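You operate a simulated robot arm through the tools that you are given. There is no shell and no other tool.

You run a simulated two-armed robot. Do the job below in one go: nothing can be reset, and whatever is moved stays where it is left.

Task
Pick up the tint brush with one hand, pass it to the other hand and put it on the seat of the motor saddle.

It is judged by the outcome, as a careful person would: the job done as asked, and still so three seconds after it is handed in. It fails if anything else is knocked over, pushed out of place, dropped, spilled or broken.

Robot
Two 7-joint arms with two-finger parallel grippers on one trunk, on a base that moves. Base frame: it is fixed to the floor where the robot stands at the start and does not move with it; the origin is under the middle of the robot, x ahead of it, y to its left, z up. Units: mm, degrees, N and s.
The left shoulder is at the start at [50, 165, 1080], the right one opposite. With the tool pointing down near the work surface each hand reaches from about 220 to 700 mm from the robot's upright axis, wherever it stands, measured 20 degrees to its own side. Places, roughly: seat of the motor saddle (15x15 cm) [6340, 3640, 860]; tint brush [2000, 3000, 1000]. Payload 3.91 kg a hand.
The tool frame of a hand sits at the grasp point between the pads (the TCP): z along the fingers, y along the line on which they close. The tips reach 30 mm beyond it. The gripper opens to 110 mm. The fingers are 20 mm wide and 10 mm thick; the gripper's body (48 by 112 mm) begins 55 mm behind the TCP.
Orientation is told as [roll, pitch, yaw] about the base's x, y, z axes, in that order, counted from this pose: with the fingers straight down and closing along the base's y, the tool's x points along the base's -x, its y along +y and its z along -z.

Tools
- The arms move only by the tool apply_moves. It takes "left_moves", "right_moves" or both (then of equal length, played together; a hand with none holds still); each is a list of rows, each an object (a shift or turn left out is 0, a gripper value left out holds the last) with "grip": the finger opening in mm, from 0 to 110; "slide": the shift along the tool's x, y, z in mm, a list of three; "angular": the turn, a rotation vector about the tool's x, y, z in degrees, a list of three. In form: [{"grip": grip, "slide": [tx, ty, tz], "angular": [wx, wy, wz]}, ...]. A call has 1 to 20 rows; each row is the pose to reach, as a shift and turn from the pose commanded when the call began, along the tool's axes at that moment. Each row takes 0.2 s and may step no farther than 50 mm and 8.6 degrees from the row before; otherwise, or with a gripper value out of range, the whole call is refused. Where a pose cannot be reached the arm comes as near as it can. A force on the tool above 40 N (or 10 N above the force at the start of the call, whichever is more), or a blocked arm, ends the call early, and 0.2 s more pass. Each finger travels about 45 mm/s and halts on what it meets, pressing with about 25 N; the grip force reading is that of the motor and also rises with nothing between the fingers. The clock runs only during rows and for 0.2 s after the last one: add rows that repeat a pose to give the fingers time. It gives the time, the measured TCP pose, the force on the tool (base axes), the opening and the grip force at its end, in the units of the frame above (readings bear some noise), with the torque about the TCP (base axes, N m) and any sound that the robot's microphone picked up, and new pictures: "views" is both (left out), scene, wrist or none (wrist: the cameras of the hands that moved).
- Cameras (640 x 400 px; columns grow to the right, rows downward): "scene" is now at [121.6, 1.6, 1269.9]; the picture's right is [0.03, -1.00, 0.00], its down [-0.37, -0.01, -0.93] and it looks along [0.93, 0.03, -0.37] (base axes); focal length 267 px, centre (320, 200). "left" rides on the left gripper at [72, -17, -103] in its tool frame; the picture's right is [0.23, 0.97, 0.00], its down [-0.76, 0.18, -0.62] and it looks along [-0.61, 0.14, 0.78] (tool axes); focal length 222 px, centre (320, 200). "right" rides on the right gripper at [72, 17, -103] in its tool frame; the picture's right is [-0.23, 0.97, 0.00], its down [-0.76, -0.18, -0.62] and it looks along [-0.61, -0.14, 0.78] (tool axes); focal length 222 px, centre (320, 200). There is no depth. A picture from a camera that has moved, and an enlarged one, comes with that camera's place and axes in the base frame and with its lens.
- slide_trunk(by): slides the trunk up (or, below 0, down) by that many mm; the arms and the scene camera ride with it, the base frame stays. It gives what a move gives, with no picture.
- roll_base(legs): drives the robot by 1 to 6 legs, each [ahead, left, turn to the left] in mm, mm and degrees, along the robot's own axes; the way and the turn of a leg run together, so that a leg with both is an arc; at most 1500 mm and 180 degrees a leg. The arms and the cameras ride along, it lands a little off, and it stops where it bumps. It gives what a move gives, and a new picture of the scene camera.
- turn_head(pan, tilt): turns the head with the scene camera to pan (to the left, within 80 degrees either way) and tilt (down, from -29 to 69), counted from straight ahead of the robot. It gives what a move gives, and a new picture of the scene camera.
- enlarge(camera, box): a new picture of the part [left, top, right, bottom] of that camera's present view, enlarged. No time passes.
- finish_job(): hands the job in; it is judged then, once.

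Places have to be worked out from the pictures, the camera data and where the tool is seen. Open the grippers and draw the arms clear of the work before you hand the job in, unless the task says otherwise.

The tools are called by a JSON object that holds its "op" and its "data". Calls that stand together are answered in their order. apply_moves: Moves the arms, as the interface text tells. Its arguments: {"type":"object","properties":{"left_moves":{"type":"array"},"right_moves":{"type":"array"},"views":{"type":"string","enum":["both","scene","wrist","none"]}},"required":[]} The other tools are called the same way: slide_trunk (by) moves the trunk up or down; roll_base (legs) drives the base; turn_head (pan, tilt) turns the head that bears the scene camera; enlarge (camera, box) takes an enlarged picture of a part of a camera's view; finish_job () hands the job in.

At the start:

```text
clock: 0.0
left_tcp_pos: [437.7, 198.0, 1084.2]
left_orientation: [0.1, 0.0, 0.0]
left_force: [-0.3, 0.3, 0.1]
left_moment: [-0.01, 0.01, -0.01]
left_grip_width: 110.0
left_gripper_force: 0.0
right_tcp_pos: [366.2, -197.5, 1172.5]
right_orientation: [-0.1, 0.0, 0.0]
right_force: [-0.2, 0.2, -0.2]
right_moment: [0.02, 0.02, 0.0]
right_grip_width: 109.9
right_gripper_force: 0.1
trunk travel left (down, up): [-300.0, 203.0]
robot x, y, heading: [-3.4, -0.6, -0.2]
head pan, tilt (commanded): [1.8, 21.8]
```

scene: 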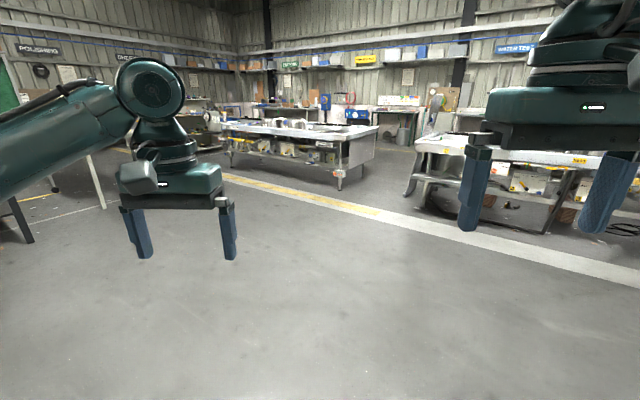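
right: 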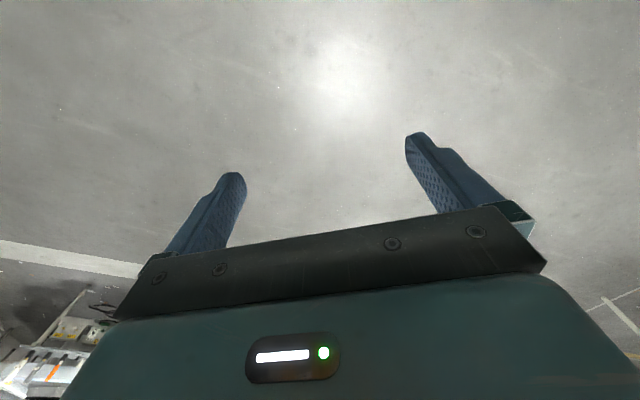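
left: 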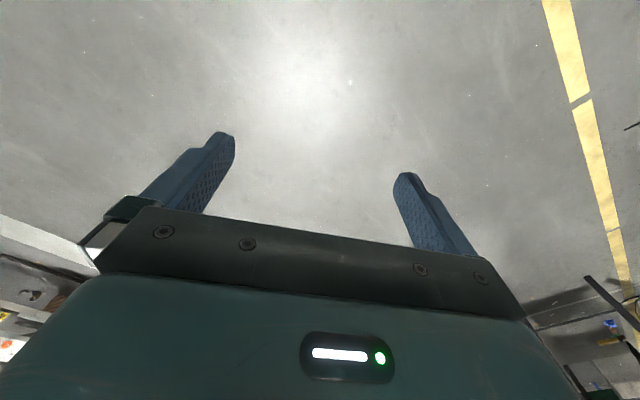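

The scene shows a workshop with benches ahead; the brush is roughly at [2000, 3000, 1000], ahead-left. I turn the head left to see that area first.

{"op": "turn_head", "data": {"pan": 56, "tilt": 10}}

```text
clock: 1.2
left_tcp_pos: [437.4, 197.9, 1084.4]
left_orientation: [0.0, 0.0, 0.0]
left_force: [0.1, 0.2, 0.8]
left_moment: [-0.02, -0.01, 0.0]
left_grip_width: 110.3
left_gripper_force: 0.0
right_tcp_pos: [366.3, -197.2, 1171.8]
right_orientation: [0.0, 0.0, 0.1]
right_force: [0.8, 0.1, -0.7]
right_moment: [0.0, 0.04, 0.0]
right_grip_width: 110.1
right_gripper_force: 0.0
trunk travel left (down, up): [-300.0, 203.0]
robot x, y, heading: [2.0, -2.0, 0.1]
head pan, tilt (commanded): [56.0, 10.0]
camera scene: at [80.9, 75.8, 1289.1], right [0.83, -0.56, 0.0], down [-0.1, -0.14, -0.98], along [0.55, 0.82, -0.17], focal length 267 px, centre (320, 200)
```

scene: 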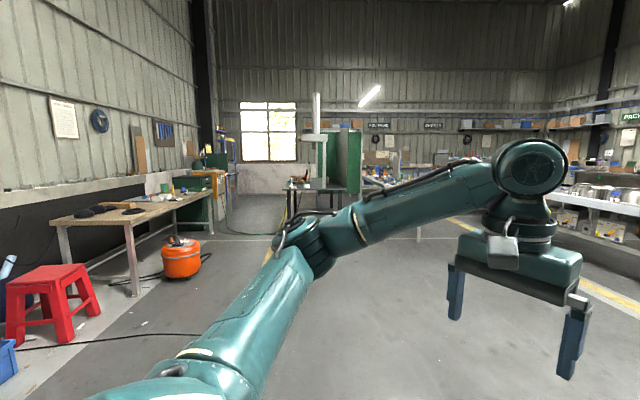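

The brush should project around pixel (317,176), where a small stand with a vertical post is seen. I enlarge that part.

{"op": "enlarge", "data": {"camera": "scene", "box": [240, 130, 400, 230]}}

{"op": "enlarge", "data": {"camera": "scene", "box": [40, 130, 300, 290]}}

```text
4.00 times, centred on (320, 180) of scene
camera zoom: at [80.9, 75.8, 1289.1], right [0.83, -0.56, 0.0], down [-0.1, -0.14, -0.98], along [0.55, 0.82, -0.17], focal length 1070 px, centre (320, 280)
```

zoom: 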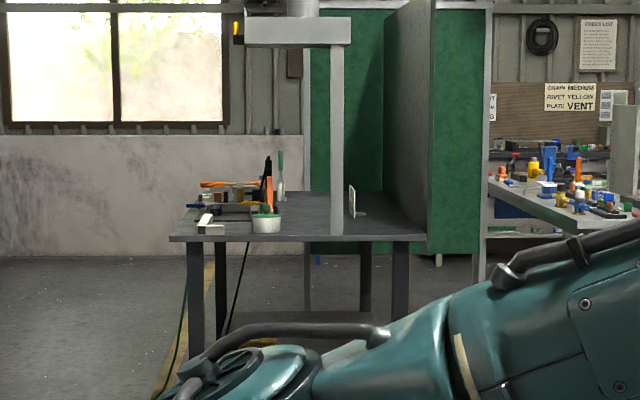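

```text
2.46 times, centred on (170, 210) of scene
camera zoom: at [80.9, 75.8, 1289.1], right [0.83, -0.56, 0.0], down [-0.1, -0.14, -0.98], along [0.55, 0.82, -0.17], focal length 658 px, centre (689, 175)
```

zoom: 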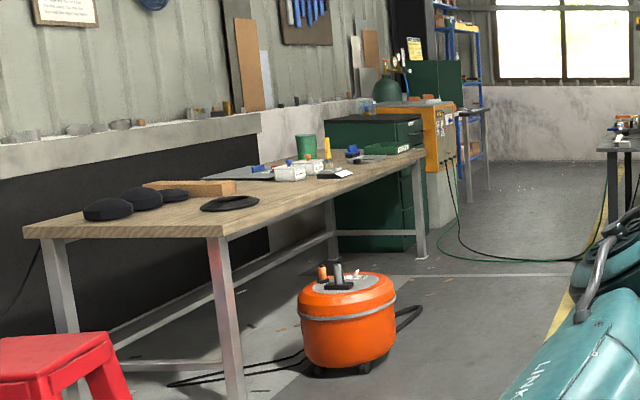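

A table with a post, pots and tools stands in that direction (about 57° left, ~3.5 m off); the brush is likely among the things there. I turn the robot toward it in place, then look again with the head straight.

{"op": "roll_base", "data": {"legs": [[0, 0, 57]]}}

{"op": "turn_head", "data": {"pan": 0, "tilt": 15}}

```text
clock: 4.1
left_tcp_pos: [81.3, 475.3, 1084.6]
left_orientation: [0.0, -0.1, 55.7]
left_force: [0.8, 0.9, 0.0]
left_moment: [-0.02, 0.01, -0.04]
left_grip_width: 110.0
left_gripper_force: 0.1
right_tcp_pos: [369.2, 192.3, 1172.7]
right_orientation: [0.0, 0.1, 55.8]
right_force: [0.5, 0.6, 0.0]
right_moment: [0.03, -0.04, 0.0]
right_grip_width: 110.0
right_gripper_force: 0.1
trunk travel left (down, up): [-300.0, 203.0]
robot x, y, heading: [-0.7, 0.0, 55.7]
head pan, tilt (commanded): [56.0, 10.0]
camera scene: at [-18.7, 109.4, 1289.1], right [0.93, 0.37, 0.0], down [0.06, -0.16, -0.98], along [-0.37, 0.91, -0.17], focal length 267 px, centre (320, 200)
```

scene: 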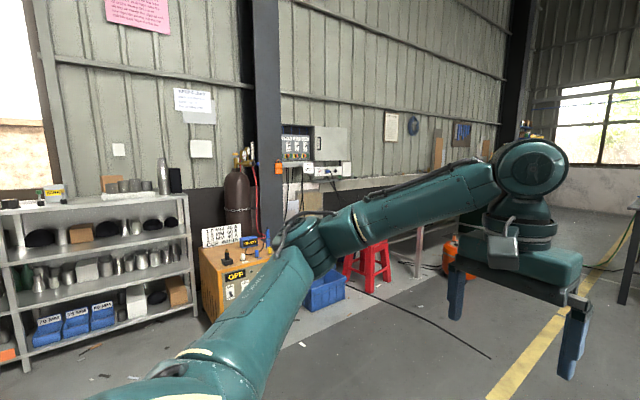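

```text
clock: 5.4
left_tcp_pos: [81.7, 473.7, 1083.7]
left_orientation: [0.0, 0.0, 55.7]
left_force: [0.1, 0.2, 0.1]
left_moment: [0.03, -0.01, -0.03]
left_grip_width: 109.9
left_gripper_force: 0.0
right_tcp_pos: [370.2, 192.5, 1173.2]
right_orientation: [0.1, -0.1, 55.9]
right_force: [-0.2, 0.1, -0.3]
right_moment: [0.01, 0.01, 0.03]
right_grip_width: 109.8
right_gripper_force: 0.1
trunk travel left (down, up): [-300.0, 203.0]
robot x, y, heading: [-0.5, -1.7, 55.8]
head pan, tilt (commanded): [0.0, 15.0]
camera scene: at [68.4, 100.3, 1281.0], right [0.83, -0.56, 0.0], down [-0.15, -0.21, -0.97], along [0.54, 0.8, -0.26], focal length 267 px, centre (320, 200)
```

scene: 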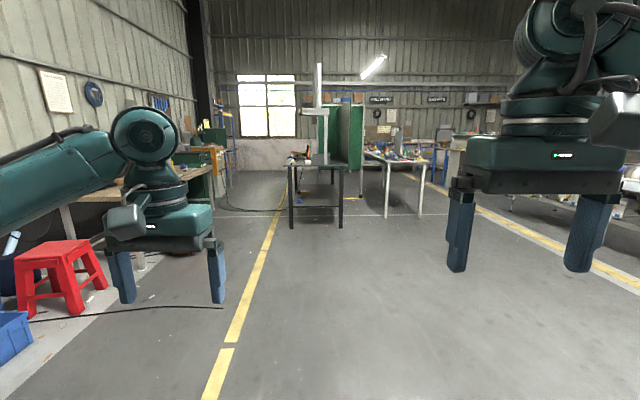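

The floor ahead to the table (front legs ~3.5 m away) is clear. I drive ahead 2.3 m to look closer.

{"op": "roll_base", "data": {"legs": [[1200, 0, 0], [1100, 0, 0]]}}

{"op": "turn_head", "data": {"pan": 0, "tilt": 25}}

```text
clock: 16.6
left_tcp_pos: [1404.6, 2338.1, 1082.5]
left_orientation: [0.0, 0.0, 54.0]
left_force: [0.7, -0.7, 0.4]
left_moment: [-0.01, -0.01, 0.0]
left_grip_width: 109.9
left_gripper_force: 0.1
right_tcp_pos: [1683.5, 2048.0, 1173.1]
right_orientation: [0.1, 0.0, 54.0]
right_force: [0.0, 0.2, -0.3]
right_moment: [-0.03, 0.01, -0.01]
right_grip_width: 110.3
right_gripper_force: 0.0
trunk travel left (down, up): [-300.0, 203.0]
robot x, y, heading: [1309.3, 1871.8, 54.2]
head pan, tilt (commanded): [0.0, 15.0]
camera scene: at [1379.6, 1965.1, 1280.9], right [0.81, -0.59, 0.0], down [-0.15, -0.21, -0.97], along [0.57, 0.78, -0.26], focal length 267 px, centre (320, 200)
```

scene: 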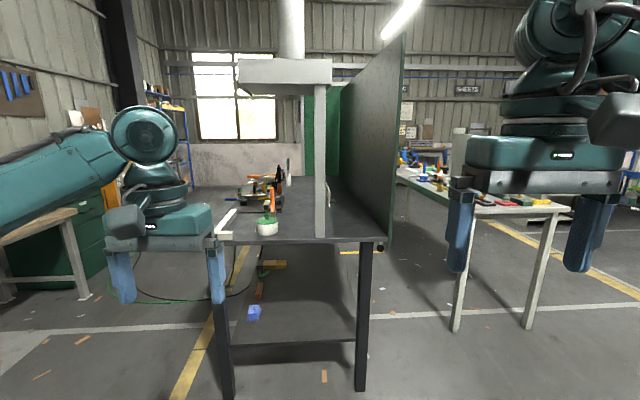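

```text
clock: 17.3
left_tcp_pos: [1405.3, 2337.8, 1084.7]
left_orientation: [0.1, -0.1, 54.1]
left_force: [-0.1, -0.2, 0.6]
left_moment: [0.03, -0.02, -0.02]
left_grip_width: 110.0
left_gripper_force: 0.0
right_tcp_pos: [1682.3, 2047.8, 1173.0]
right_orientation: [0.0, 0.0, 54.0]
right_force: [-0.9, 0.7, -0.8]
right_moment: [0.02, -0.02, -0.02]
right_grip_width: 109.9
right_gripper_force: 0.0
trunk travel left (down, up): [-300.0, 203.0]
robot x, y, heading: [1308.8, 1863.6, 54.3]
head pan, tilt (commanded): [0.0, 25.0]
camera scene: at [1378.8, 1963.9, 1264.8], right [0.81, -0.59, 0.0], down [-0.25, -0.34, -0.91], along [0.53, 0.73, -0.42], focal length 267 px, centre (320, 200)
```

scene: 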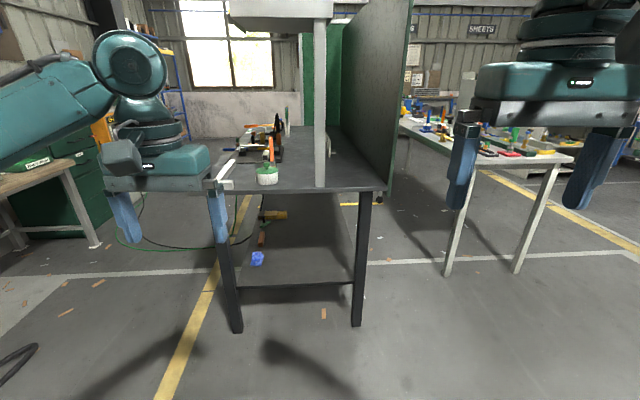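

{"op": "enlarge", "data": {"camera": "scene", "box": [200, 95, 360, 195]}}

{"op": "enlarge", "data": {"camera": "scene", "box": [220, 100, 300, 195]}}

```text
4.00 times, centred on (280, 145) of scene
camera zoom: at [1378.8, 1963.9, 1264.8], right [0.81, -0.59, 0.0], down [-0.25, -0.34, -0.91], along [0.53, 0.73, -0.42], focal length 1070 px, centre (480, 420)
```

zoom: 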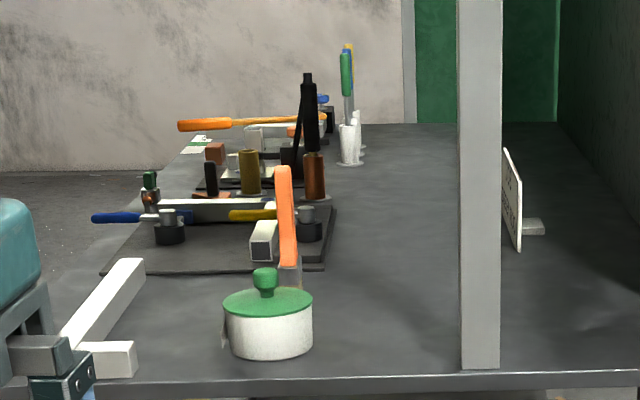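

```text
4.21 times, centred on (260, 148) of scene
camera zoom: at [1378.8, 1963.9, 1264.8], right [0.81, -0.59, 0.0], down [-0.25, -0.34, -0.91], along [0.53, 0.73, -0.42], focal length 1126 px, centre (573, 421)
```

zoom: 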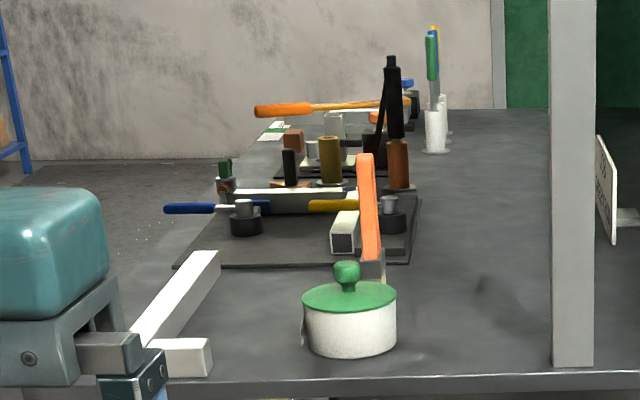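

A pot with a green lid and an orange-handled tool behind it are near the front edge; green/yellow tools stand in white holders at the back. I enlarge more to identify the brush.

{"op": "enlarge", "data": {"camera": "scene", "box": [250, 125, 290, 190]}}

{"op": "enlarge", "data": {"camera": "scene", "box": [270, 100, 310, 145]}}

{"op": "enlarge", "data": {"camera": "scene", "box": [400, 95, 540, 185]}}

```text
6.15 times, centred on (270, 158) of scene
camera zoom: at [1378.8, 1963.9, 1264.8], right [0.81, -0.59, 0.0], down [-0.25, -0.34, -0.91], along [0.53, 0.73, -0.42], focal length 1646 px, centre (628, 462)
```

zoom: 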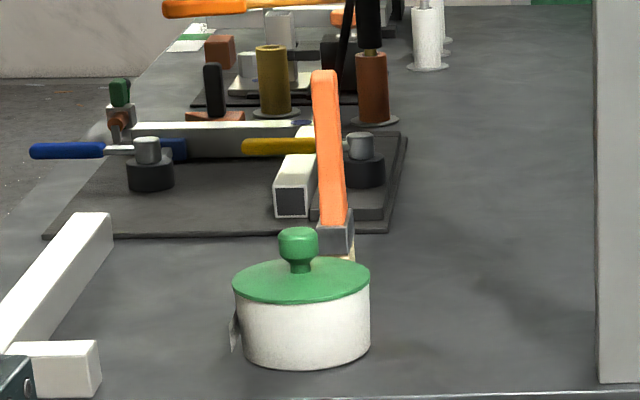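

```text
8.89 times, centred on (290, 122) of scene
camera zoom: at [1378.8, 1963.9, 1264.8], right [0.81, -0.59, 0.0], down [-0.25, -0.34, -0.91], along [0.53, 0.73, -0.42], focal length 2377 px, centre (587, 889)
```

zoom: 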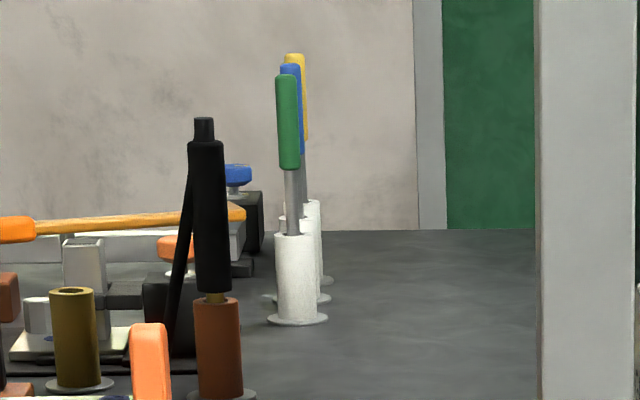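

```text
4.44 times, centred on (470, 140) of scene
camera zoom: at [1378.8, 1963.9, 1264.8], right [0.81, -0.59, 0.0], down [-0.25, -0.34, -0.91], along [0.53, 0.73, -0.42], focal length 1189 px, centre (-347, 467)
```

zoom: 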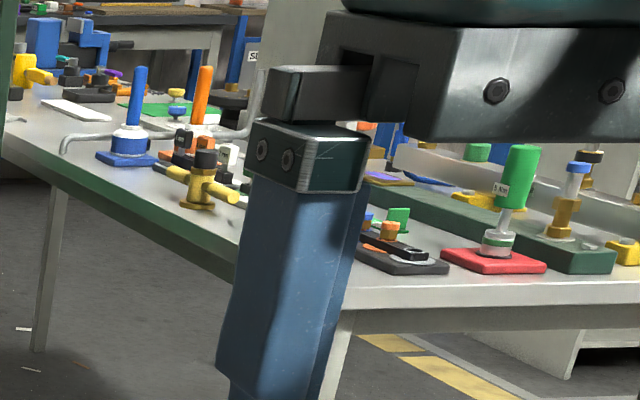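

The orange-handled item with a grey ferrule and cream bristles, upright just behind the white pot, looks like the tint brush (~[1900, 3080], top near z 990). I drive closer, keeping the hood post to the right, and look again.

{"op": "roll_base", "data": {"legs": [[480, 40, 0]]}}

{"op": "turn_head", "data": {"pan": 15, "tilt": 30}}

```text
clock: 20.2
left_tcp_pos: [1650.7, 2751.6, 1083.8]
left_orientation: [0.0, 0.0, 54.4]
left_force: [-0.6, 0.1, 0.6]
left_moment: [-0.01, -0.02, 0.0]
left_grip_width: 110.1
left_gripper_force: 0.0
right_tcp_pos: [1931.6, 2463.1, 1172.7]
right_orientation: [0.0, 0.0, 54.4]
right_force: [0.1, -0.1, 0.2]
right_moment: [-0.01, 0.01, 0.0]
right_grip_width: 110.1
right_gripper_force: 0.0
trunk travel left (down, up): [-300.0, 203.0]
robot x, y, heading: [1555.4, 2277.1, 54.3]
head pan, tilt (commanded): [0.0, 25.0]
camera scene: at [1627.4, 2377.7, 1264.7], right [0.81, -0.58, 0.0], down [-0.25, -0.34, -0.91], along [0.53, 0.74, -0.42], focal length 267 px, centre (320, 200)
```

scene: 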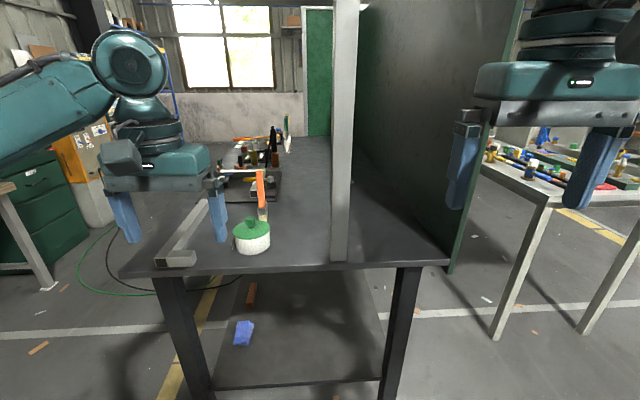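

```text
clock: 20.9
left_tcp_pos: [1649.6, 2752.6, 1084.9]
left_orientation: [0.0, 0.0, 54.4]
left_force: [-0.4, -0.4, -0.2]
left_moment: [-0.04, 0.01, -0.01]
left_grip_width: 110.1
left_gripper_force: 0.0
right_tcp_pos: [1930.7, 2463.3, 1172.2]
right_orientation: [0.0, -0.1, 54.6]
right_force: [-0.3, 0.4, -0.7]
right_moment: [0.01, 0.0, -0.01]
right_grip_width: 109.9
right_gripper_force: 0.0
trunk travel left (down, up): [-300.0, 203.0]
robot x, y, heading: [1558.5, 2281.8, 54.3]
head pan, tilt (commanded): [15.0, 30.0]
camera scene: at [1605.4, 2387.1, 1256.8], right [0.94, -0.35, 0.0], down [-0.18, -0.47, -0.87], along [0.3, 0.81, -0.5], focal length 267 px, centre (320, 200)
```

scene: 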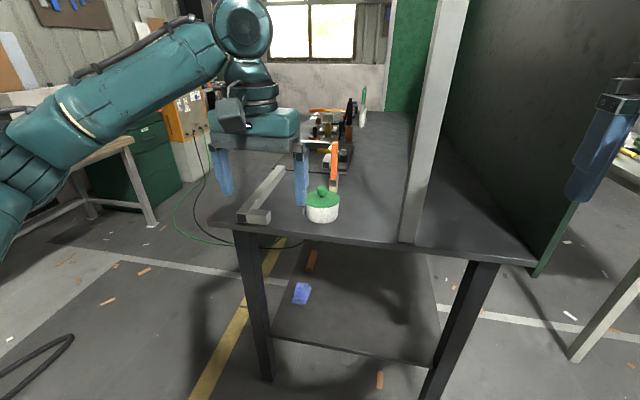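

{"op": "enlarge", "data": {"camera": "scene", "box": [290, 120, 370, 230]}}

{"op": "enlarge", "data": {"camera": "left", "box": [0, 0, 640, 400]}}

```text
3.64 times, centred on (330, 175) of scene
camera zoom: at [1605.4, 2387.1, 1256.8], right [0.94, -0.35, 0.0], down [-0.18, -0.47, -0.87], along [0.3, 0.81, -0.5], focal length 972 px, centre (284, 291)
```

zoom: 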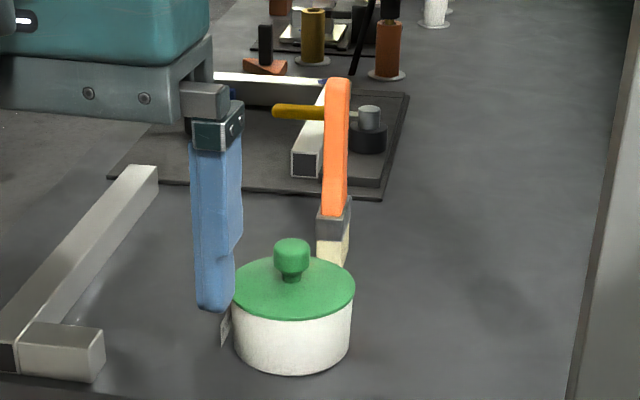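

```text
1.00 times, centred on (320, 200) of left (not enlarged: the box is as wide or as high as the picture)
camera zoom: at [1621.7, 2683.1, 1186.9], right [-0.92, 0.38, 0.0], down [0.3, 0.72, 0.62], along [0.24, 0.58, -0.78], focal length 222 px, centre (320, 200)
```

zoom: 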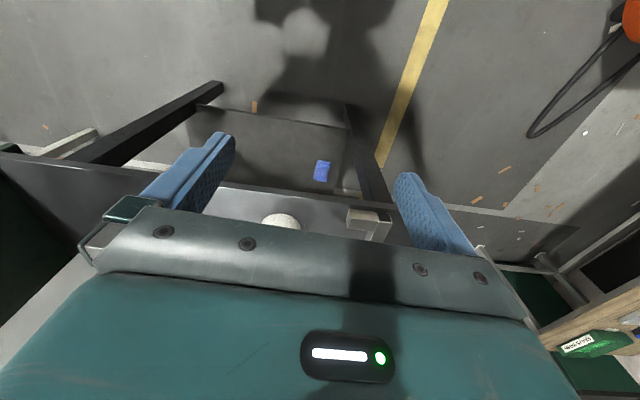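

The two views place the brush handle at about [1914, 3089], upright, from z≈895 (ferrule) to 1010 (top), just behind the pot. I pull the right hand back so it stays clear of the post and panel, then drive 250 mm nearer.

{"op": "apply_moves", "data": {"right_moves": [{"slide": [40, 0, 0]}, {"slide": [80, 0, 0]}, {"slide": [110, 0, 0]}, {"slide": [110, 0, 0]}], "views": "none"}}

{"op": "roll_base", "data": {"legs": [[250, 0, 0]]}}

```text
clock: 21.9
left_tcp_pos: [1651.0, 2750.6, 1084.2]
left_orientation: [-0.1, 0.1, 54.5]
left_force: [0.5, -0.9, 0.1]
left_moment: [-0.01, 0.0, -0.01]
left_grip_width: 109.8
left_gripper_force: 0.0
right_tcp_pos: [1866.6, 2375.8, 1170.2]
right_orientation: [0.0, 0.0, 54.3]
right_force: [0.4, -0.3, 0.0]
right_moment: [-0.02, 0.01, -0.01]
right_grip_width: 110.0
right_gripper_force: 0.1
trunk travel left (down, up): [-300.0, 203.0]
robot x, y, heading: [1557.6, 2280.3, 54.4]
head pan, tilt (commanded): [15.0, 30.0]
```

```text
clock: 23.8
left_tcp_pos: [1792.5, 2952.3, 1083.5]
left_orientation: [0.0, -0.1, 54.4]
left_force: [0.2, 0.1, -0.9]
left_moment: [-0.02, 0.01, -0.02]
left_grip_width: 110.0
left_gripper_force: 0.2
right_tcp_pos: [2010.0, 2576.7, 1170.8]
right_orientation: [0.0, 0.0, 54.6]
right_force: [-0.8, 0.7, -0.2]
right_moment: [-0.01, -0.03, -0.01]
right_grip_width: 109.7
right_gripper_force: 0.0
trunk travel left (down, up): [-300.0, 203.0]
robot x, y, heading: [1699.2, 2481.4, 54.4]
head pan, tilt (commanded): [15.0, 30.0]
camera scene: at [1748.5, 2588.0, 1256.7], right [0.94, -0.35, 0.0], down [-0.18, -0.47, -0.87], along [0.3, 0.81, -0.5], focal length 267 px, centre (320, 200)
```

scene: 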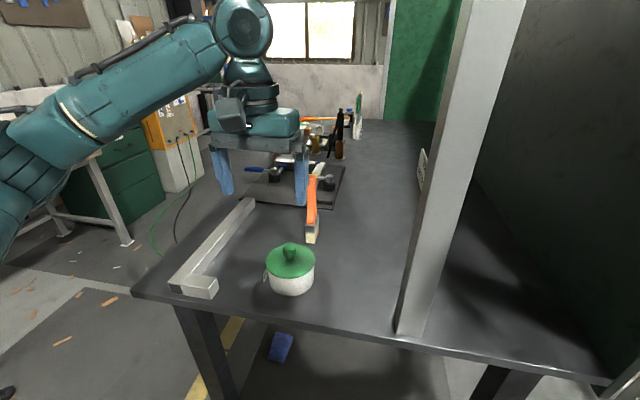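

Now closer; I enlarge the brush region to see how it stands.

{"op": "enlarge", "data": {"camera": "scene", "box": [260, 150, 360, 300]}}

{"op": "enlarge", "data": {"camera": "left", "box": [0, 0, 640, 400]}}

```text
2.67 times, centred on (310, 225) of scene
camera zoom: at [1748.5, 2588.0, 1256.7], right [0.94, -0.35, 0.0], down [-0.18, -0.47, -0.87], along [0.3, 0.81, -0.5], focal length 713 px, centre (347, 133)
```

zoom: 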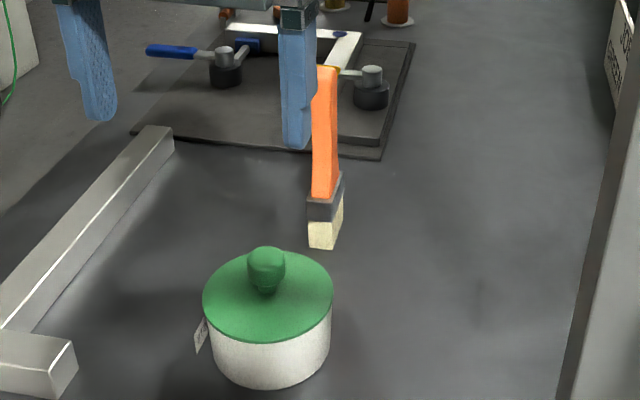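

```text
1.00 times, centred on (320, 200) of left (not enlarged: the box is as wide or as high as the picture)
camera zoom: at [1764.3, 2884.0, 1186.8], right [-0.93, 0.38, 0.0], down [0.3, 0.72, 0.62], along [0.24, 0.58, -0.78], focal length 222 px, centre (320, 200)
```

zoom: 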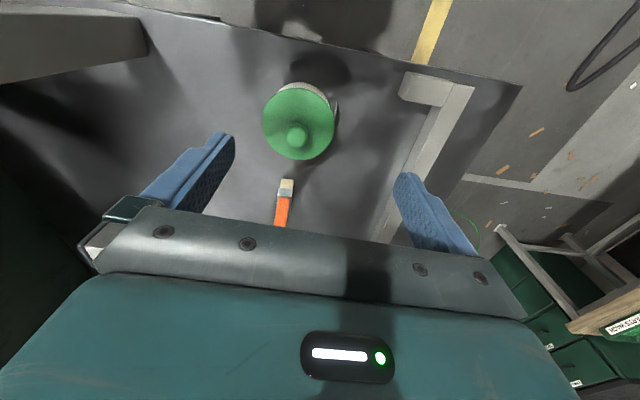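

The third view confirms the brush stands upright on its bristles (z≈830–1010) at about [1914, 3089]. Before reaching in I check the hood overhead against the left arm.

{"op": "turn_head", "data": {"pan": 20, "tilt": -10}}

```text
clock: 24.8
left_tcp_pos: [1793.6, 2952.3, 1083.6]
left_orientation: [0.0, -0.1, 54.6]
left_force: [0.6, 0.1, -0.9]
left_moment: [0.03, -0.02, -0.02]
left_grip_width: 109.7
left_gripper_force: 0.0
right_tcp_pos: [2010.2, 2576.3, 1170.6]
right_orientation: [0.0, 0.0, 54.6]
right_force: [0.9, 0.7, 0.6]
right_moment: [-0.01, -0.02, 0.02]
right_grip_width: 109.9
right_gripper_force: 0.0
trunk travel left (down, up): [-300.0, 203.0]
robot x, y, heading: [1702.8, 2481.7, 54.2]
head pan, tilt (commanded): [20.0, -10.0]
camera scene: at [1739.1, 2584.2, 1320.3], right [0.96, -0.27, 0.0], down [0.05, 0.17, -0.98], along [0.26, 0.95, 0.17], focal length 267 px, centre (320, 200)
```

scene: 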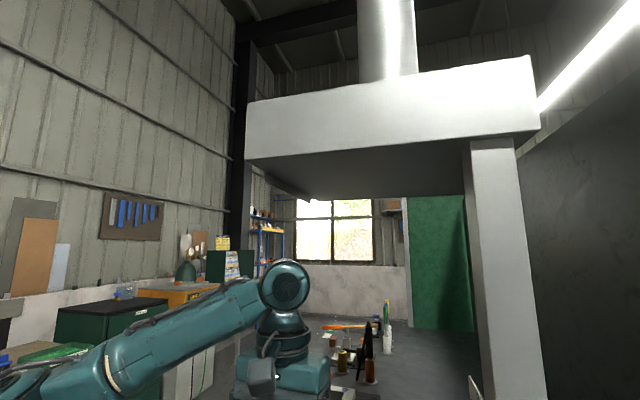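

The arm top (~z 1300) is well under the hood (~z 1460). I move the left hand forward and slightly right at its present height (tips ~40 mm above the brush top), first most of the way, to look with the wrist camera.

{"op": "apply_moves", "data": {"left_moves": [{"slide": [-35, -5, -10]}, {"slide": [-70, -10, -20]}, {"slide": [-105, -15, -20]}, {"slide": [-125, -19, -20]}, {"slide": [-125, -19, -20]}], "views": "wrist"}}

{"op": "turn_head", "data": {"pan": 18, "tilt": 28}}

```text
clock: 26.0
left_tcp_pos: [1879.7, 3041.8, 1105.4]
left_orientation: [0.0, 0.0, 54.5]
left_force: [0.0, 0.2, 0.2]
left_moment: [0.0, 0.03, -0.01]
left_grip_width: 110.0
left_gripper_force: 0.1
right_tcp_pos: [2010.0, 2575.9, 1171.4]
right_orientation: [0.0, 0.0, 54.7]
right_force: [-0.6, 0.5, 0.1]
right_moment: [-0.02, -0.01, 0.02]
right_grip_width: 109.8
right_gripper_force: 0.0
trunk travel left (down, up): [-300.0, 203.0]
robot x, y, heading: [1698.8, 2478.7, 54.5]
head pan, tilt (commanded): [20.0, -10.0]
camera left: at [1851.5, 2973.7, 1207.8], right [-0.93, 0.38, 0.0], down [0.3, 0.72, 0.62], along [0.24, 0.58, -0.78], focal length 222 px, centre (320, 200)
```

left: 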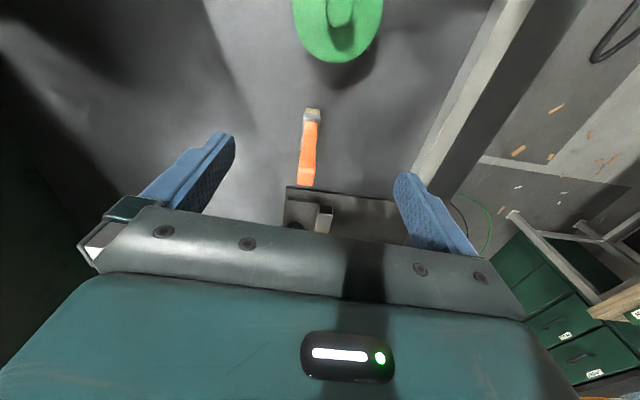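

```text
clock: 27.1
left_tcp_pos: [1880.4, 3041.8, 1105.0]
left_orientation: [0.0, 0.1, 54.4]
left_force: [0.1, -0.9, 0.1]
left_moment: [-0.01, -0.01, 0.0]
left_grip_width: 110.1
left_gripper_force: 0.0
right_tcp_pos: [2009.4, 2576.2, 1170.1]
right_orientation: [0.0, 0.0, 54.6]
right_force: [0.1, -1.1, 0.1]
right_moment: [0.0, 0.03, 0.01]
right_grip_width: 109.9
right_gripper_force: 0.2
trunk travel left (down, up): [-300.0, 203.0]
robot x, y, heading: [1700.4, 2478.7, 54.5]
head pan, tilt (commanded): [18.0, 28.0]
camera scene: at [1743.9, 2589.9, 1260.0], right [0.95, -0.3, 0.0], down [-0.14, -0.45, -0.88], along [0.27, 0.84, -0.47], focal length 267 px, centre (320, 200)
```

scene: 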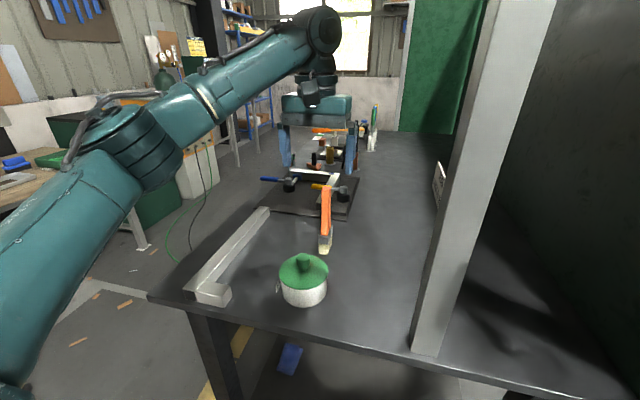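

{"op": "enlarge", "data": {"camera": "left", "box": [260, 90, 360, 210]}}

{"op": "enlarge", "data": {"camera": "scene", "box": [270, 150, 390, 290]}}

```text
3.33 times, centred on (310, 150) of left
camera zoom: at [1851.4, 2973.5, 1207.8], right [-0.93, 0.38, 0.0], down [0.3, 0.72, 0.62], along [0.24, 0.58, -0.78], focal length 740 px, centre (353, 367)
```

zoom: 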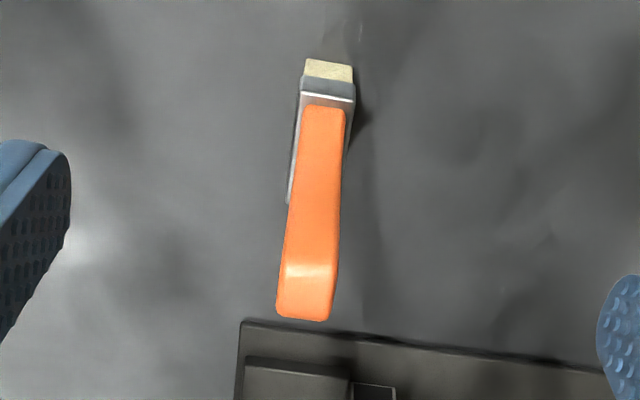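

```text
2.86 times, centred on (330, 220) of scene
camera zoom: at [1743.9, 2589.9, 1260.0], right [0.95, -0.3, 0.0], down [-0.14, -0.45, -0.88], along [0.27, 0.84, -0.47], focal length 764 px, centre (291, 143)
```

zoom: 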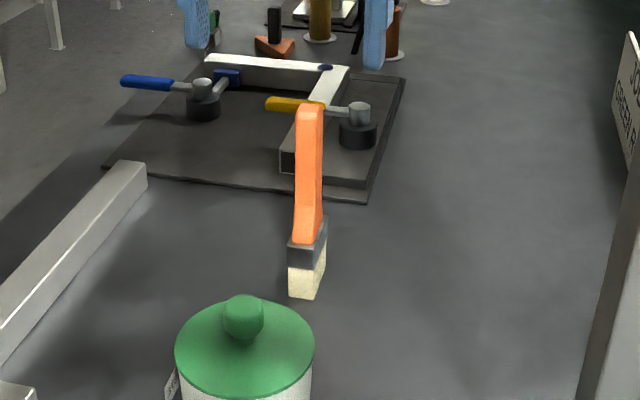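

The wrist view resolves the brush: handle top ~18×18 mm centred near [1915, 3087, 1010], ferrule ~24 mm thick and ~52 mm wide with its wide side along heading ~59°. I centre the left hand above it, yaw +4°, and come down to just above the handle top to check.

{"op": "apply_moves", "data": {"left_moves": [{"slide": [-30, -1, 0], "angular": [0, 0, -2]}, {"slide": [-58, -2, 0], "angular": [0, 0, -4]}, {"slide": [-58, -2, 20], "angular": [0, 0, -4]}, {"slide": [-58, -2, 45], "angular": [0, 0, -4]}, {"slide": [-58, -2, 45], "angular": [0, 0, -4]}], "views": "both"}}

{"op": "enlarge", "data": {"camera": "left", "box": [220, 80, 420, 210]}}

{"op": "enlarge", "data": {"camera": "scene", "box": [260, 100, 400, 270]}}

```text
clock: 28.3
left_tcp_pos: [1916.8, 3086.7, 1059.5]
left_orientation: [0.1, -0.1, 58.5]
left_force: [0.5, 0.0, -0.2]
left_moment: [-0.01, 0.0, 0.03]
left_grip_width: 110.0
left_gripper_force: 0.2
right_tcp_pos: [2009.6, 2577.1, 1171.9]
right_orientation: [0.0, -0.1, 54.7]
right_force: [-0.2, -0.1, -0.3]
right_moment: [0.02, -0.01, -0.01]
right_grip_width: 110.1
right_gripper_force: 0.1
trunk travel left (down, up): [-300.0, 203.0]
robot x, y, heading: [1696.9, 2479.4, 54.3]
head pan, tilt (commanded): [18.0, 28.0]
camera scene: at [1743.9, 2589.8, 1259.9], right [0.95, -0.3, 0.0], down [-0.14, -0.45, -0.88], along [0.27, 0.84, -0.47], focal length 267 px, centre (320, 200)
camera left: at [1893.3, 3017.0, 1162.0], right [-0.95, 0.31, 0.0], down [0.25, 0.74, 0.62], along [0.2, 0.59, -0.78], focal length 222 px, centre (320, 200)
```

scene: 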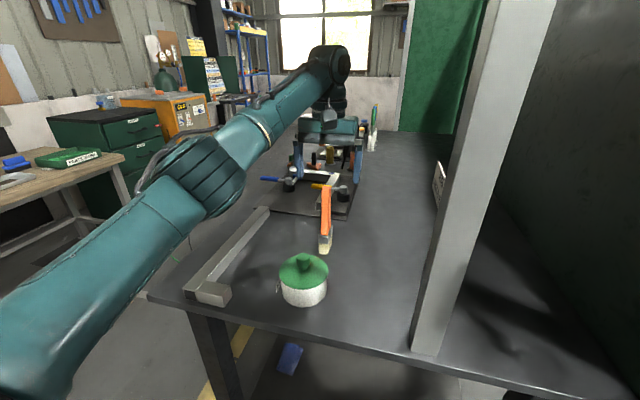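
left: 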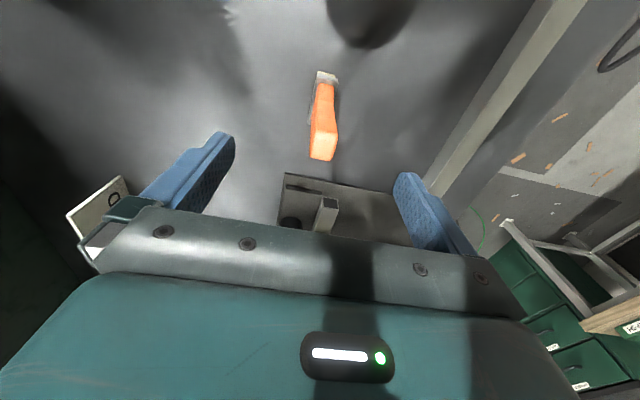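

```text
3.08 times, centred on (320, 145) of left
camera zoom: at [1893.3, 3017.0, 1162.0], right [-0.95, 0.31, 0.0], down [0.25, 0.74, 0.62], along [0.2, 0.59, -0.78], focal length 684 px, centre (320, 369)
```

zoom: 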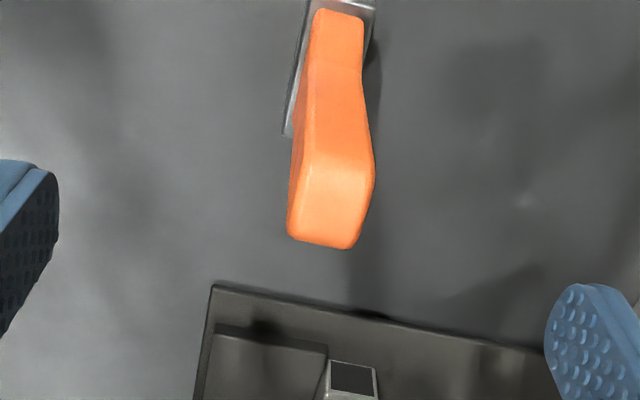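

```text
2.35 times, centred on (330, 185) of scene
camera zoom: at [1743.9, 2589.8, 1259.9], right [0.95, -0.3, 0.0], down [-0.14, -0.45, -0.88], along [0.27, 0.84, -0.47], focal length 629 px, centre (296, 235)
```

zoom: 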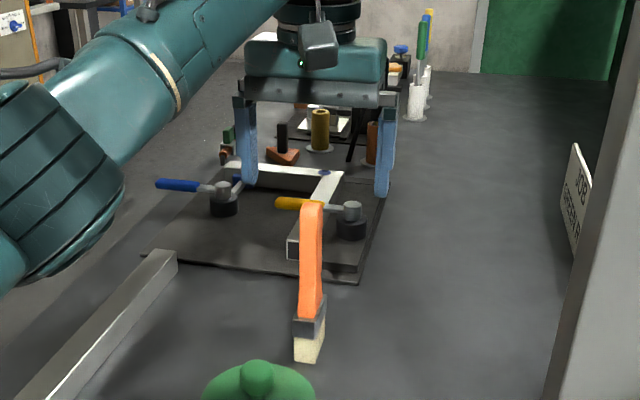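

The handle top sits about 2 mm left of the TCP with its side faces near heading 61°. I correct by 2 mm and +2.5° yaw, then descend 75 mm so the pads straddle the upper handle.

{"op": "apply_moves", "data": {"left_moves": [{"slide": [2, 2, 0], "angular": [0, 0, -2.5]}, {"slide": [2, 2, 20], "angular": [0, 0, -2.5]}, {"slide": [2, 2, 40], "angular": [0, 0, -2.5]}, {"slide": [2, 2, 60], "angular": [0, 0, -2.5]}, {"slide": [2, 2, 76], "angular": [0, 0, -2.5]}, {"slide": [2, 2, 76], "angular": [0, 0, -2.5]}], "views": "both"}}

{"op": "enlarge", "data": {"camera": "left", "box": [180, 40, 460, 240]}}

{"op": "enlarge", "data": {"camera": "scene", "box": [260, 100, 400, 270]}}

```text
clock: 29.7
left_tcp_pos: [1914.6, 3087.8, 981.4]
left_orientation: [0.1, -0.1, 61.2]
left_force: [0.2, 0.1, 0.1]
left_moment: [0.03, 0.0, -0.01]
left_grip_width: 110.0
left_gripper_force: 0.1
right_tcp_pos: [2009.6, 2576.2, 1171.0]
right_orientation: [0.0, 0.1, 54.7]
right_force: [-0.4, 0.1, -0.3]
right_moment: [-0.02, 0.02, 0.04]
right_grip_width: 110.0
right_gripper_force: 0.1
trunk travel left (down, up): [-300.0, 203.0]
robot x, y, heading: [1702.0, 2480.9, 54.5]
head pan, tilt (commanded): [18.0, 28.0]
camera scene: at [1743.9, 2589.8, 1259.9], right [0.95, -0.3, 0.0], down [-0.14, -0.45, -0.88], along [0.27, 0.84, -0.47], focal length 267 px, centre (320, 200)
camera left: at [1894.1, 3016.4, 1085.4], right [-0.96, 0.27, 0.0], down [0.21, 0.75, 0.62], along [0.17, 0.6, -0.78], focal length 222 px, centre (320, 200)
```

scene: 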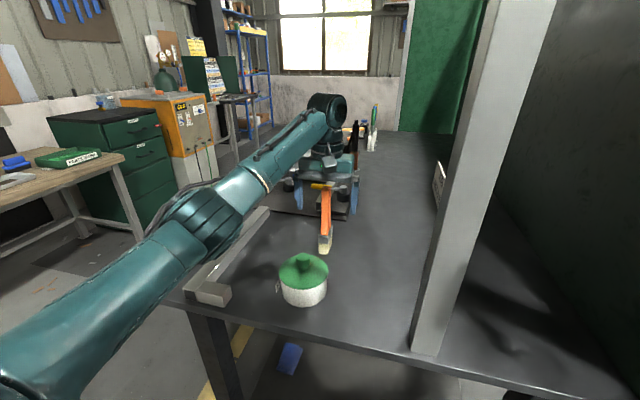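
left: 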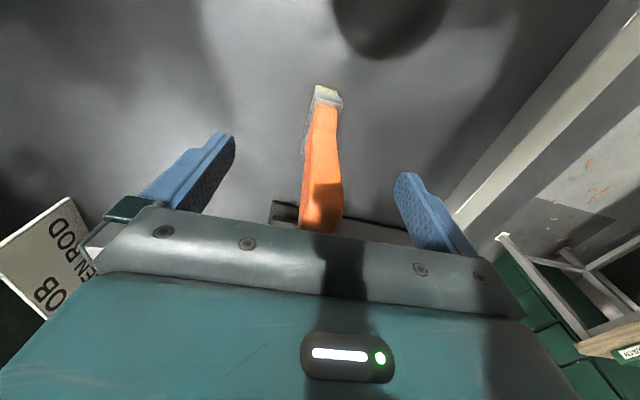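

```text
2.00 times, centred on (320, 140) of left
camera zoom: at [1894.1, 3016.4, 1085.4], right [-0.96, 0.27, 0.0], down [0.21, 0.75, 0.62], along [0.17, 0.6, -0.78], focal length 444 px, centre (320, 320)
```

zoom: 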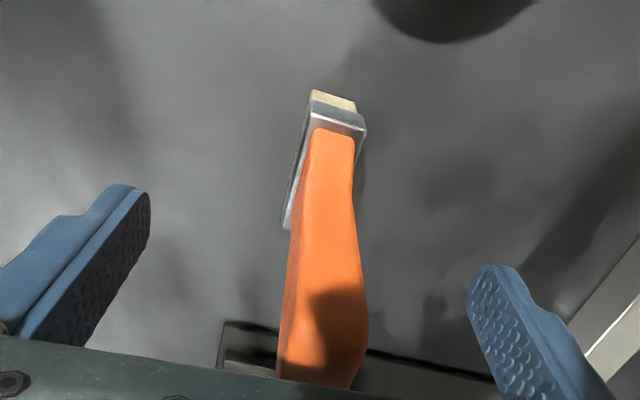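

```text
2.35 times, centred on (330, 185) of scene
camera zoom: at [1743.9, 2589.8, 1259.9], right [0.95, -0.3, 0.0], down [-0.14, -0.45, -0.88], along [0.27, 0.84, -0.47], focal length 629 px, centre (296, 235)
```

zoom: 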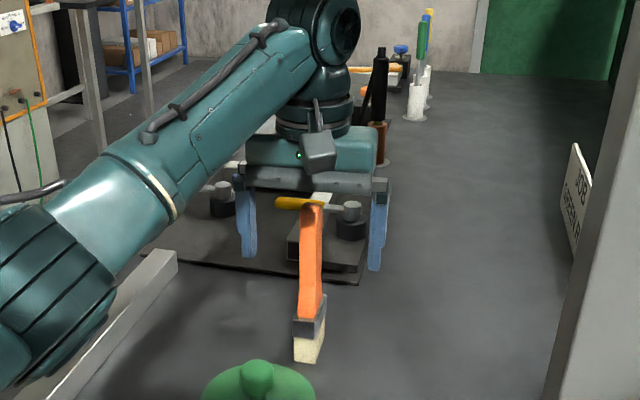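

The handle is centred between the fingers (within ~1 mm) at the TCP height. I shift 1 mm left and close the left gripper on it.

{"op": "apply_moves", "data": {"left_moves": [{"slide": [0, 1, 0], "grip": 60}, {"slide": [0, 1, 0], "grip": 40}, {"slide": [0, 1, 0], "grip": 40}, {"slide": [0, 1, 0], "grip": 40}, {"slide": [0, 1, 0], "grip": 32}, {"slide": [0, 1, 0], "grip": 26}, {"slide": [0, 1, 0], "grip": 20}, {"slide": [0, 1, 0], "grip": 14}, {"slide": [0, 1, 0], "grip": 8}, {"slide": [0, 1, 0], "grip": 0}, {"slide": [0, 1, 0], "grip": 0}, {"slide": [0, 1, 0], "grip": 0}], "views": "both"}}

{"op": "enlarge", "data": {"camera": "left", "box": [180, 40, 460, 240]}}

```text
clock: 32.3
left_tcp_pos: [1913.5, 3088.3, 981.7]
left_orientation: [0.0, -0.1, 61.1]
left_force: [0.6, -0.2, -0.1]
left_moment: [0.02, -0.08, -0.01]
left_grip_width: 17.7
left_gripper_force: 25.0
right_tcp_pos: [2009.2, 2576.9, 1171.9]
right_orientation: [0.0, -0.1, 54.5]
right_force: [-0.4, -0.1, -0.1]
right_moment: [0.0, 0.03, 0.03]
right_grip_width: 110.2
right_gripper_force: 0.0
trunk travel left (down, up): [-300.0, 203.0]
robot x, y, heading: [1697.8, 2480.9, 54.5]
head pan, tilt (commanded): [18.0, 28.0]
camera scene: at [1744.0, 2589.9, 1259.9], right [0.95, -0.3, 0.0], down [-0.14, -0.45, -0.88], along [0.26, 0.84, -0.47], focal length 267 px, centre (320, 200)
camera left: at [1892.9, 3017.0, 1085.7], right [-0.96, 0.27, 0.0], down [0.21, 0.75, 0.62], along [0.17, 0.6, -0.78], focal length 222 px, centre (320, 200)
```

scene: 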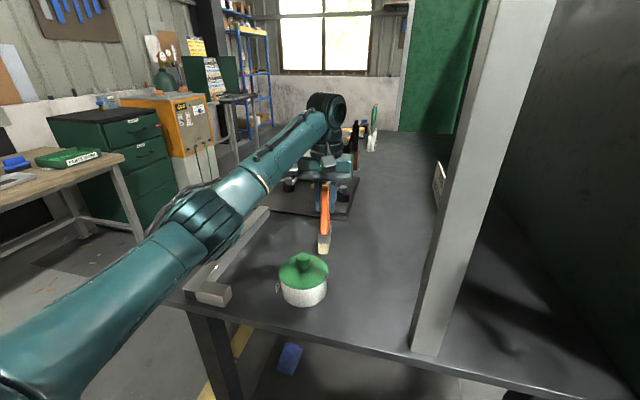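
left: 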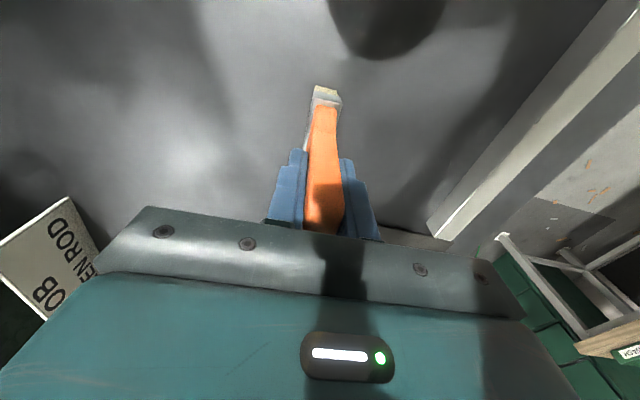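

```text
2.00 times, centred on (320, 140) of left
camera zoom: at [1892.9, 3017.0, 1085.7], right [-0.96, 0.27, 0.0], down [0.21, 0.75, 0.62], along [0.17, 0.6, -0.78], focal length 444 px, centre (320, 320)
```

zoom: 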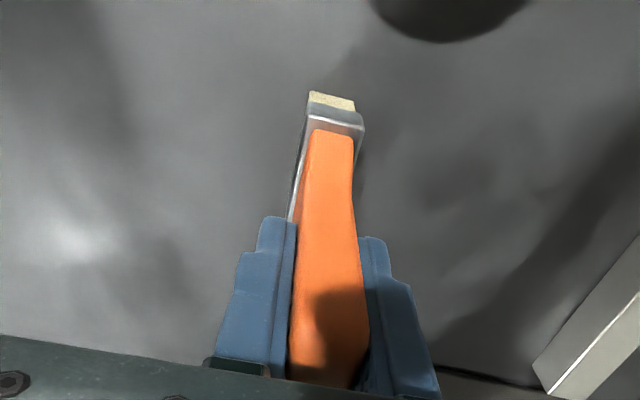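

Gripped: opening 17.7 mm at 25 N. I lift straight up 150 mm, gently.

{"op": "apply_moves", "data": {"left_moves": [{"slide": [0, 1, -10], "grip": 0}, {"slide": [0, 1, -25]}, {"slide": [0, 1, -45]}, {"slide": [0, 1, -70]}, {"slide": [0, 1, -95]}, {"slide": [0, 1, -120]}, {"slide": [0, 1, -140]}, {"slide": [0, 1, -150]}, {"slide": [0, 1, -150]}], "views": "both"}}

```text
clock: 34.3
left_tcp_pos: [1905.4, 3085.8, 1126.5]
left_orientation: [0.0, -0.1, 61.0]
left_force: [0.0, 1.0, -1.0]
left_moment: [-0.05, 0.01, -0.01]
left_grip_width: 17.4
left_gripper_force: 25.1
left hand out of reach, approached as far as the arm can: row 7, 8, 9
right_tcp_pos: [2010.7, 2576.4, 1172.6]
right_orientation: [0.0, 0.0, 54.7]
right_force: [-0.3, 0.3, -0.2]
right_moment: [0.02, 0.04, 0.01]
right_grip_width: 110.0
right_gripper_force: 0.1
trunk travel left (down, up): [-300.0, 203.0]
robot x, y, heading: [1703.0, 2481.5, 54.4]
head pan, tilt (commanded): [18.0, 28.0]
camera scene: at [1743.9, 2590.0, 1259.9], right [0.95, -0.3, 0.0], down [-0.14, -0.45, -0.88], along [0.27, 0.84, -0.47], focal length 267 px, centre (320, 200)
camera left: at [1885.4, 3013.7, 1229.4], right [-0.96, 0.27, 0.0], down [0.21, 0.75, 0.62], along [0.17, 0.6, -0.78], focal length 222 px, centre (320, 200)
```

scene: 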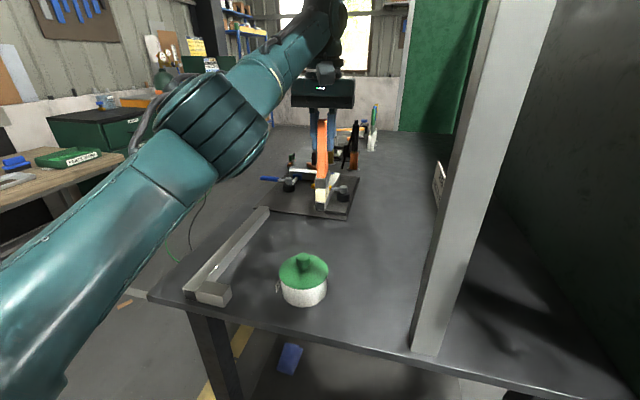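
left: 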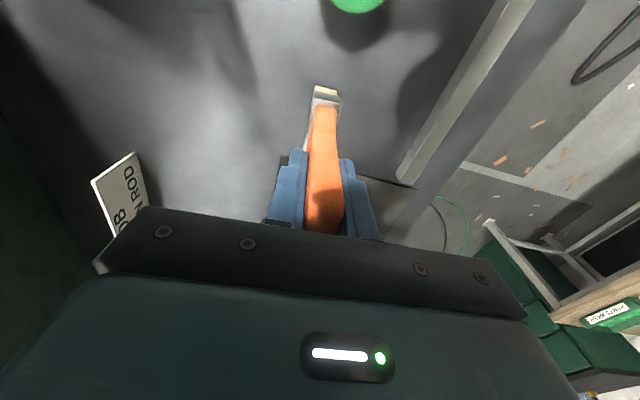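

The brush is lifted with its bristles near z 975, clear of the pot lid (~895). I back the robot straight away from the table by 900 mm.

{"op": "roll_base", "data": {"legs": [[-900, 0, 0]]}}

```text
clock: 39.0
left_tcp_pos: [1387.4, 2354.8, 1125.6]
left_orientation: [0.0, -0.1, 60.9]
left_force: [0.2, -0.6, -1.1]
left_moment: [0.05, -0.01, 0.02]
left_grip_width: 17.8
left_gripper_force: 25.0
right_tcp_pos: [1489.0, 1845.9, 1171.8]
right_orientation: [-0.1, 0.1, 54.3]
right_force: [-0.6, -0.1, 1.0]
right_moment: [-0.03, -0.03, -0.02]
right_grip_width: 110.2
right_gripper_force: 0.1
trunk travel left (down, up): [-300.0, 203.0]
robot x, y, heading: [1181.4, 1748.2, 54.0]
head pan, tilt (commanded): [18.0, 28.0]
camera scene: at [1222.8, 1860.5, 1259.9], right [0.95, -0.3, 0.0], down [-0.14, -0.45, -0.88], along [0.27, 0.84, -0.47], focal length 267 px, centre (320, 200)
```

scene: 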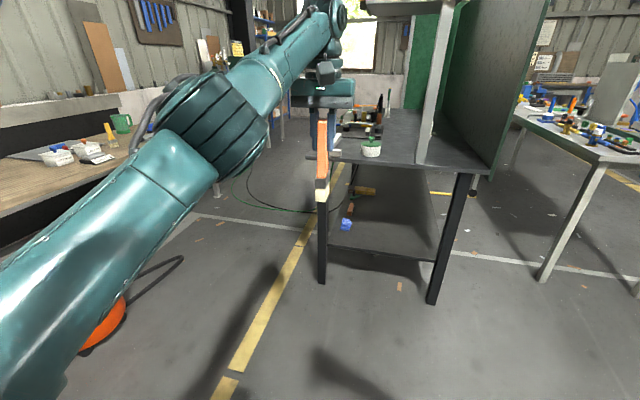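

In free space now. I bring the left hand in toward the robot (about 420 mm ahead, 150 mm left, z≈1065) and square its yaw with the robot.

{"op": "apply_moves", "data": {"left_moves": [{"slide": [40, -3, 10], "angular": [0, 0, 1.5]}, {"slide": [80, -7, 25], "angular": [0, 0, 3]}, {"slide": [120, -10, 40], "angular": [0, 0, 4.5]}, {"slide": [160, -14, 55], "angular": [0, 0, 6]}, {"slide": [193, -17, 65], "angular": [0, 0, 7]}, {"slide": [193, -17, 65], "angular": [0, 0, 7]}], "views": "none"}}

{"op": "turn_head", "data": {"pan": 5, "tilt": 35}}

```text
clock: 40.4
left_tcp_pos: [1470.5, 2272.7, 1110.3]
left_orientation: [0.2, -0.4, 58.0]
left_force: [-1.2, 0.0, -1.7]
left_moment: [0.0, -0.01, -0.01]
left_grip_width: 17.6
left_gripper_force: 25.3
left hand out of reach, approached as far as the arm can: row 1, 2, 3, 4, 5, 6
right_tcp_pos: [1487.6, 1846.2, 1170.1]
right_orientation: [0.0, -0.1, 54.3]
right_force: [-0.1, -0.6, 0.3]
right_moment: [0.0, 0.02, 0.01]
right_grip_width: 110.1
right_gripper_force: 0.1
trunk travel left (down, up): [-300.0, 203.0]
robot x, y, heading: [1176.2, 1753.6, 54.4]
head pan, tilt (commanded): [18.0, 28.0]
```

```text
clock: 41.1
left_tcp_pos: [1470.7, 2272.1, 1110.2]
left_orientation: [0.1, -0.4, 58.0]
left_force: [-0.4, 0.9, -1.2]
left_moment: [-0.01, 0.0, 0.0]
left_grip_width: 17.5
left_gripper_force: 24.5
right_tcp_pos: [1489.2, 1846.0, 1170.8]
right_orientation: [0.0, 0.0, 54.3]
right_force: [0.2, 0.1, 0.6]
right_moment: [-0.01, 0.01, 0.0]
right_grip_width: 110.0
right_gripper_force: 0.1
trunk travel left (down, up): [-300.0, 203.0]
robot x, y, heading: [1180.1, 1751.5, 54.1]
head pan, tilt (commanded): [5.0, 35.0]
camera scene: at [1240.2, 1849.5, 1249.0], right [0.86, -0.51, 0.0], down [-0.29, -0.49, -0.82], along [0.42, 0.7, -0.57], focal length 267 px, centre (320, 200)
```

scene: 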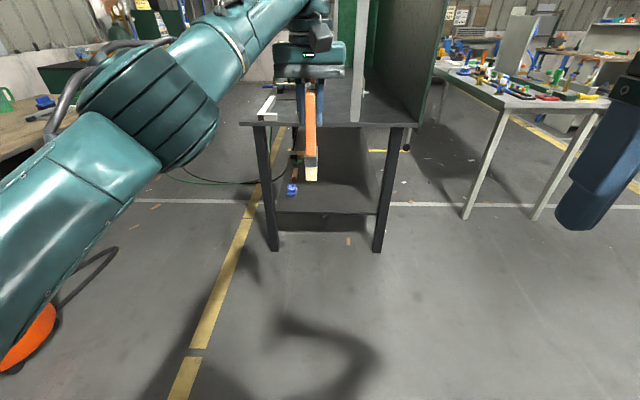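

The left hand went somewhere unexpected and all rows were "out of reach", so the commanded pose seems to have been left behind when the base drove. I test with a null move to see what the commanded pose is now.

{"op": "apply_moves", "data": {"left_moves": [{"slide": [0, 0, 0]}], "views": "none"}}

```text
clock: 41.5
left_tcp_pos: [1471.3, 2273.0, 1111.5]
left_orientation: [0.1, -0.4, 58.1]
left_force: [-0.3, -0.1, -1.5]
left_moment: [0.02, -0.03, -0.01]
left_grip_width: 17.6
left_gripper_force: 25.0
right_tcp_pos: [1489.6, 1846.5, 1171.4]
right_orientation: [0.0, 0.0, 54.3]
right_force: [0.0, 1.1, 0.8]
right_moment: [0.02, 0.02, 0.02]
right_grip_width: 109.9
right_gripper_force: 0.0
trunk travel left (down, up): [-300.0, 203.0]
robot x, y, heading: [1177.8, 1749.8, 54.3]
head pan, tilt (commanded): [5.0, 35.0]
```

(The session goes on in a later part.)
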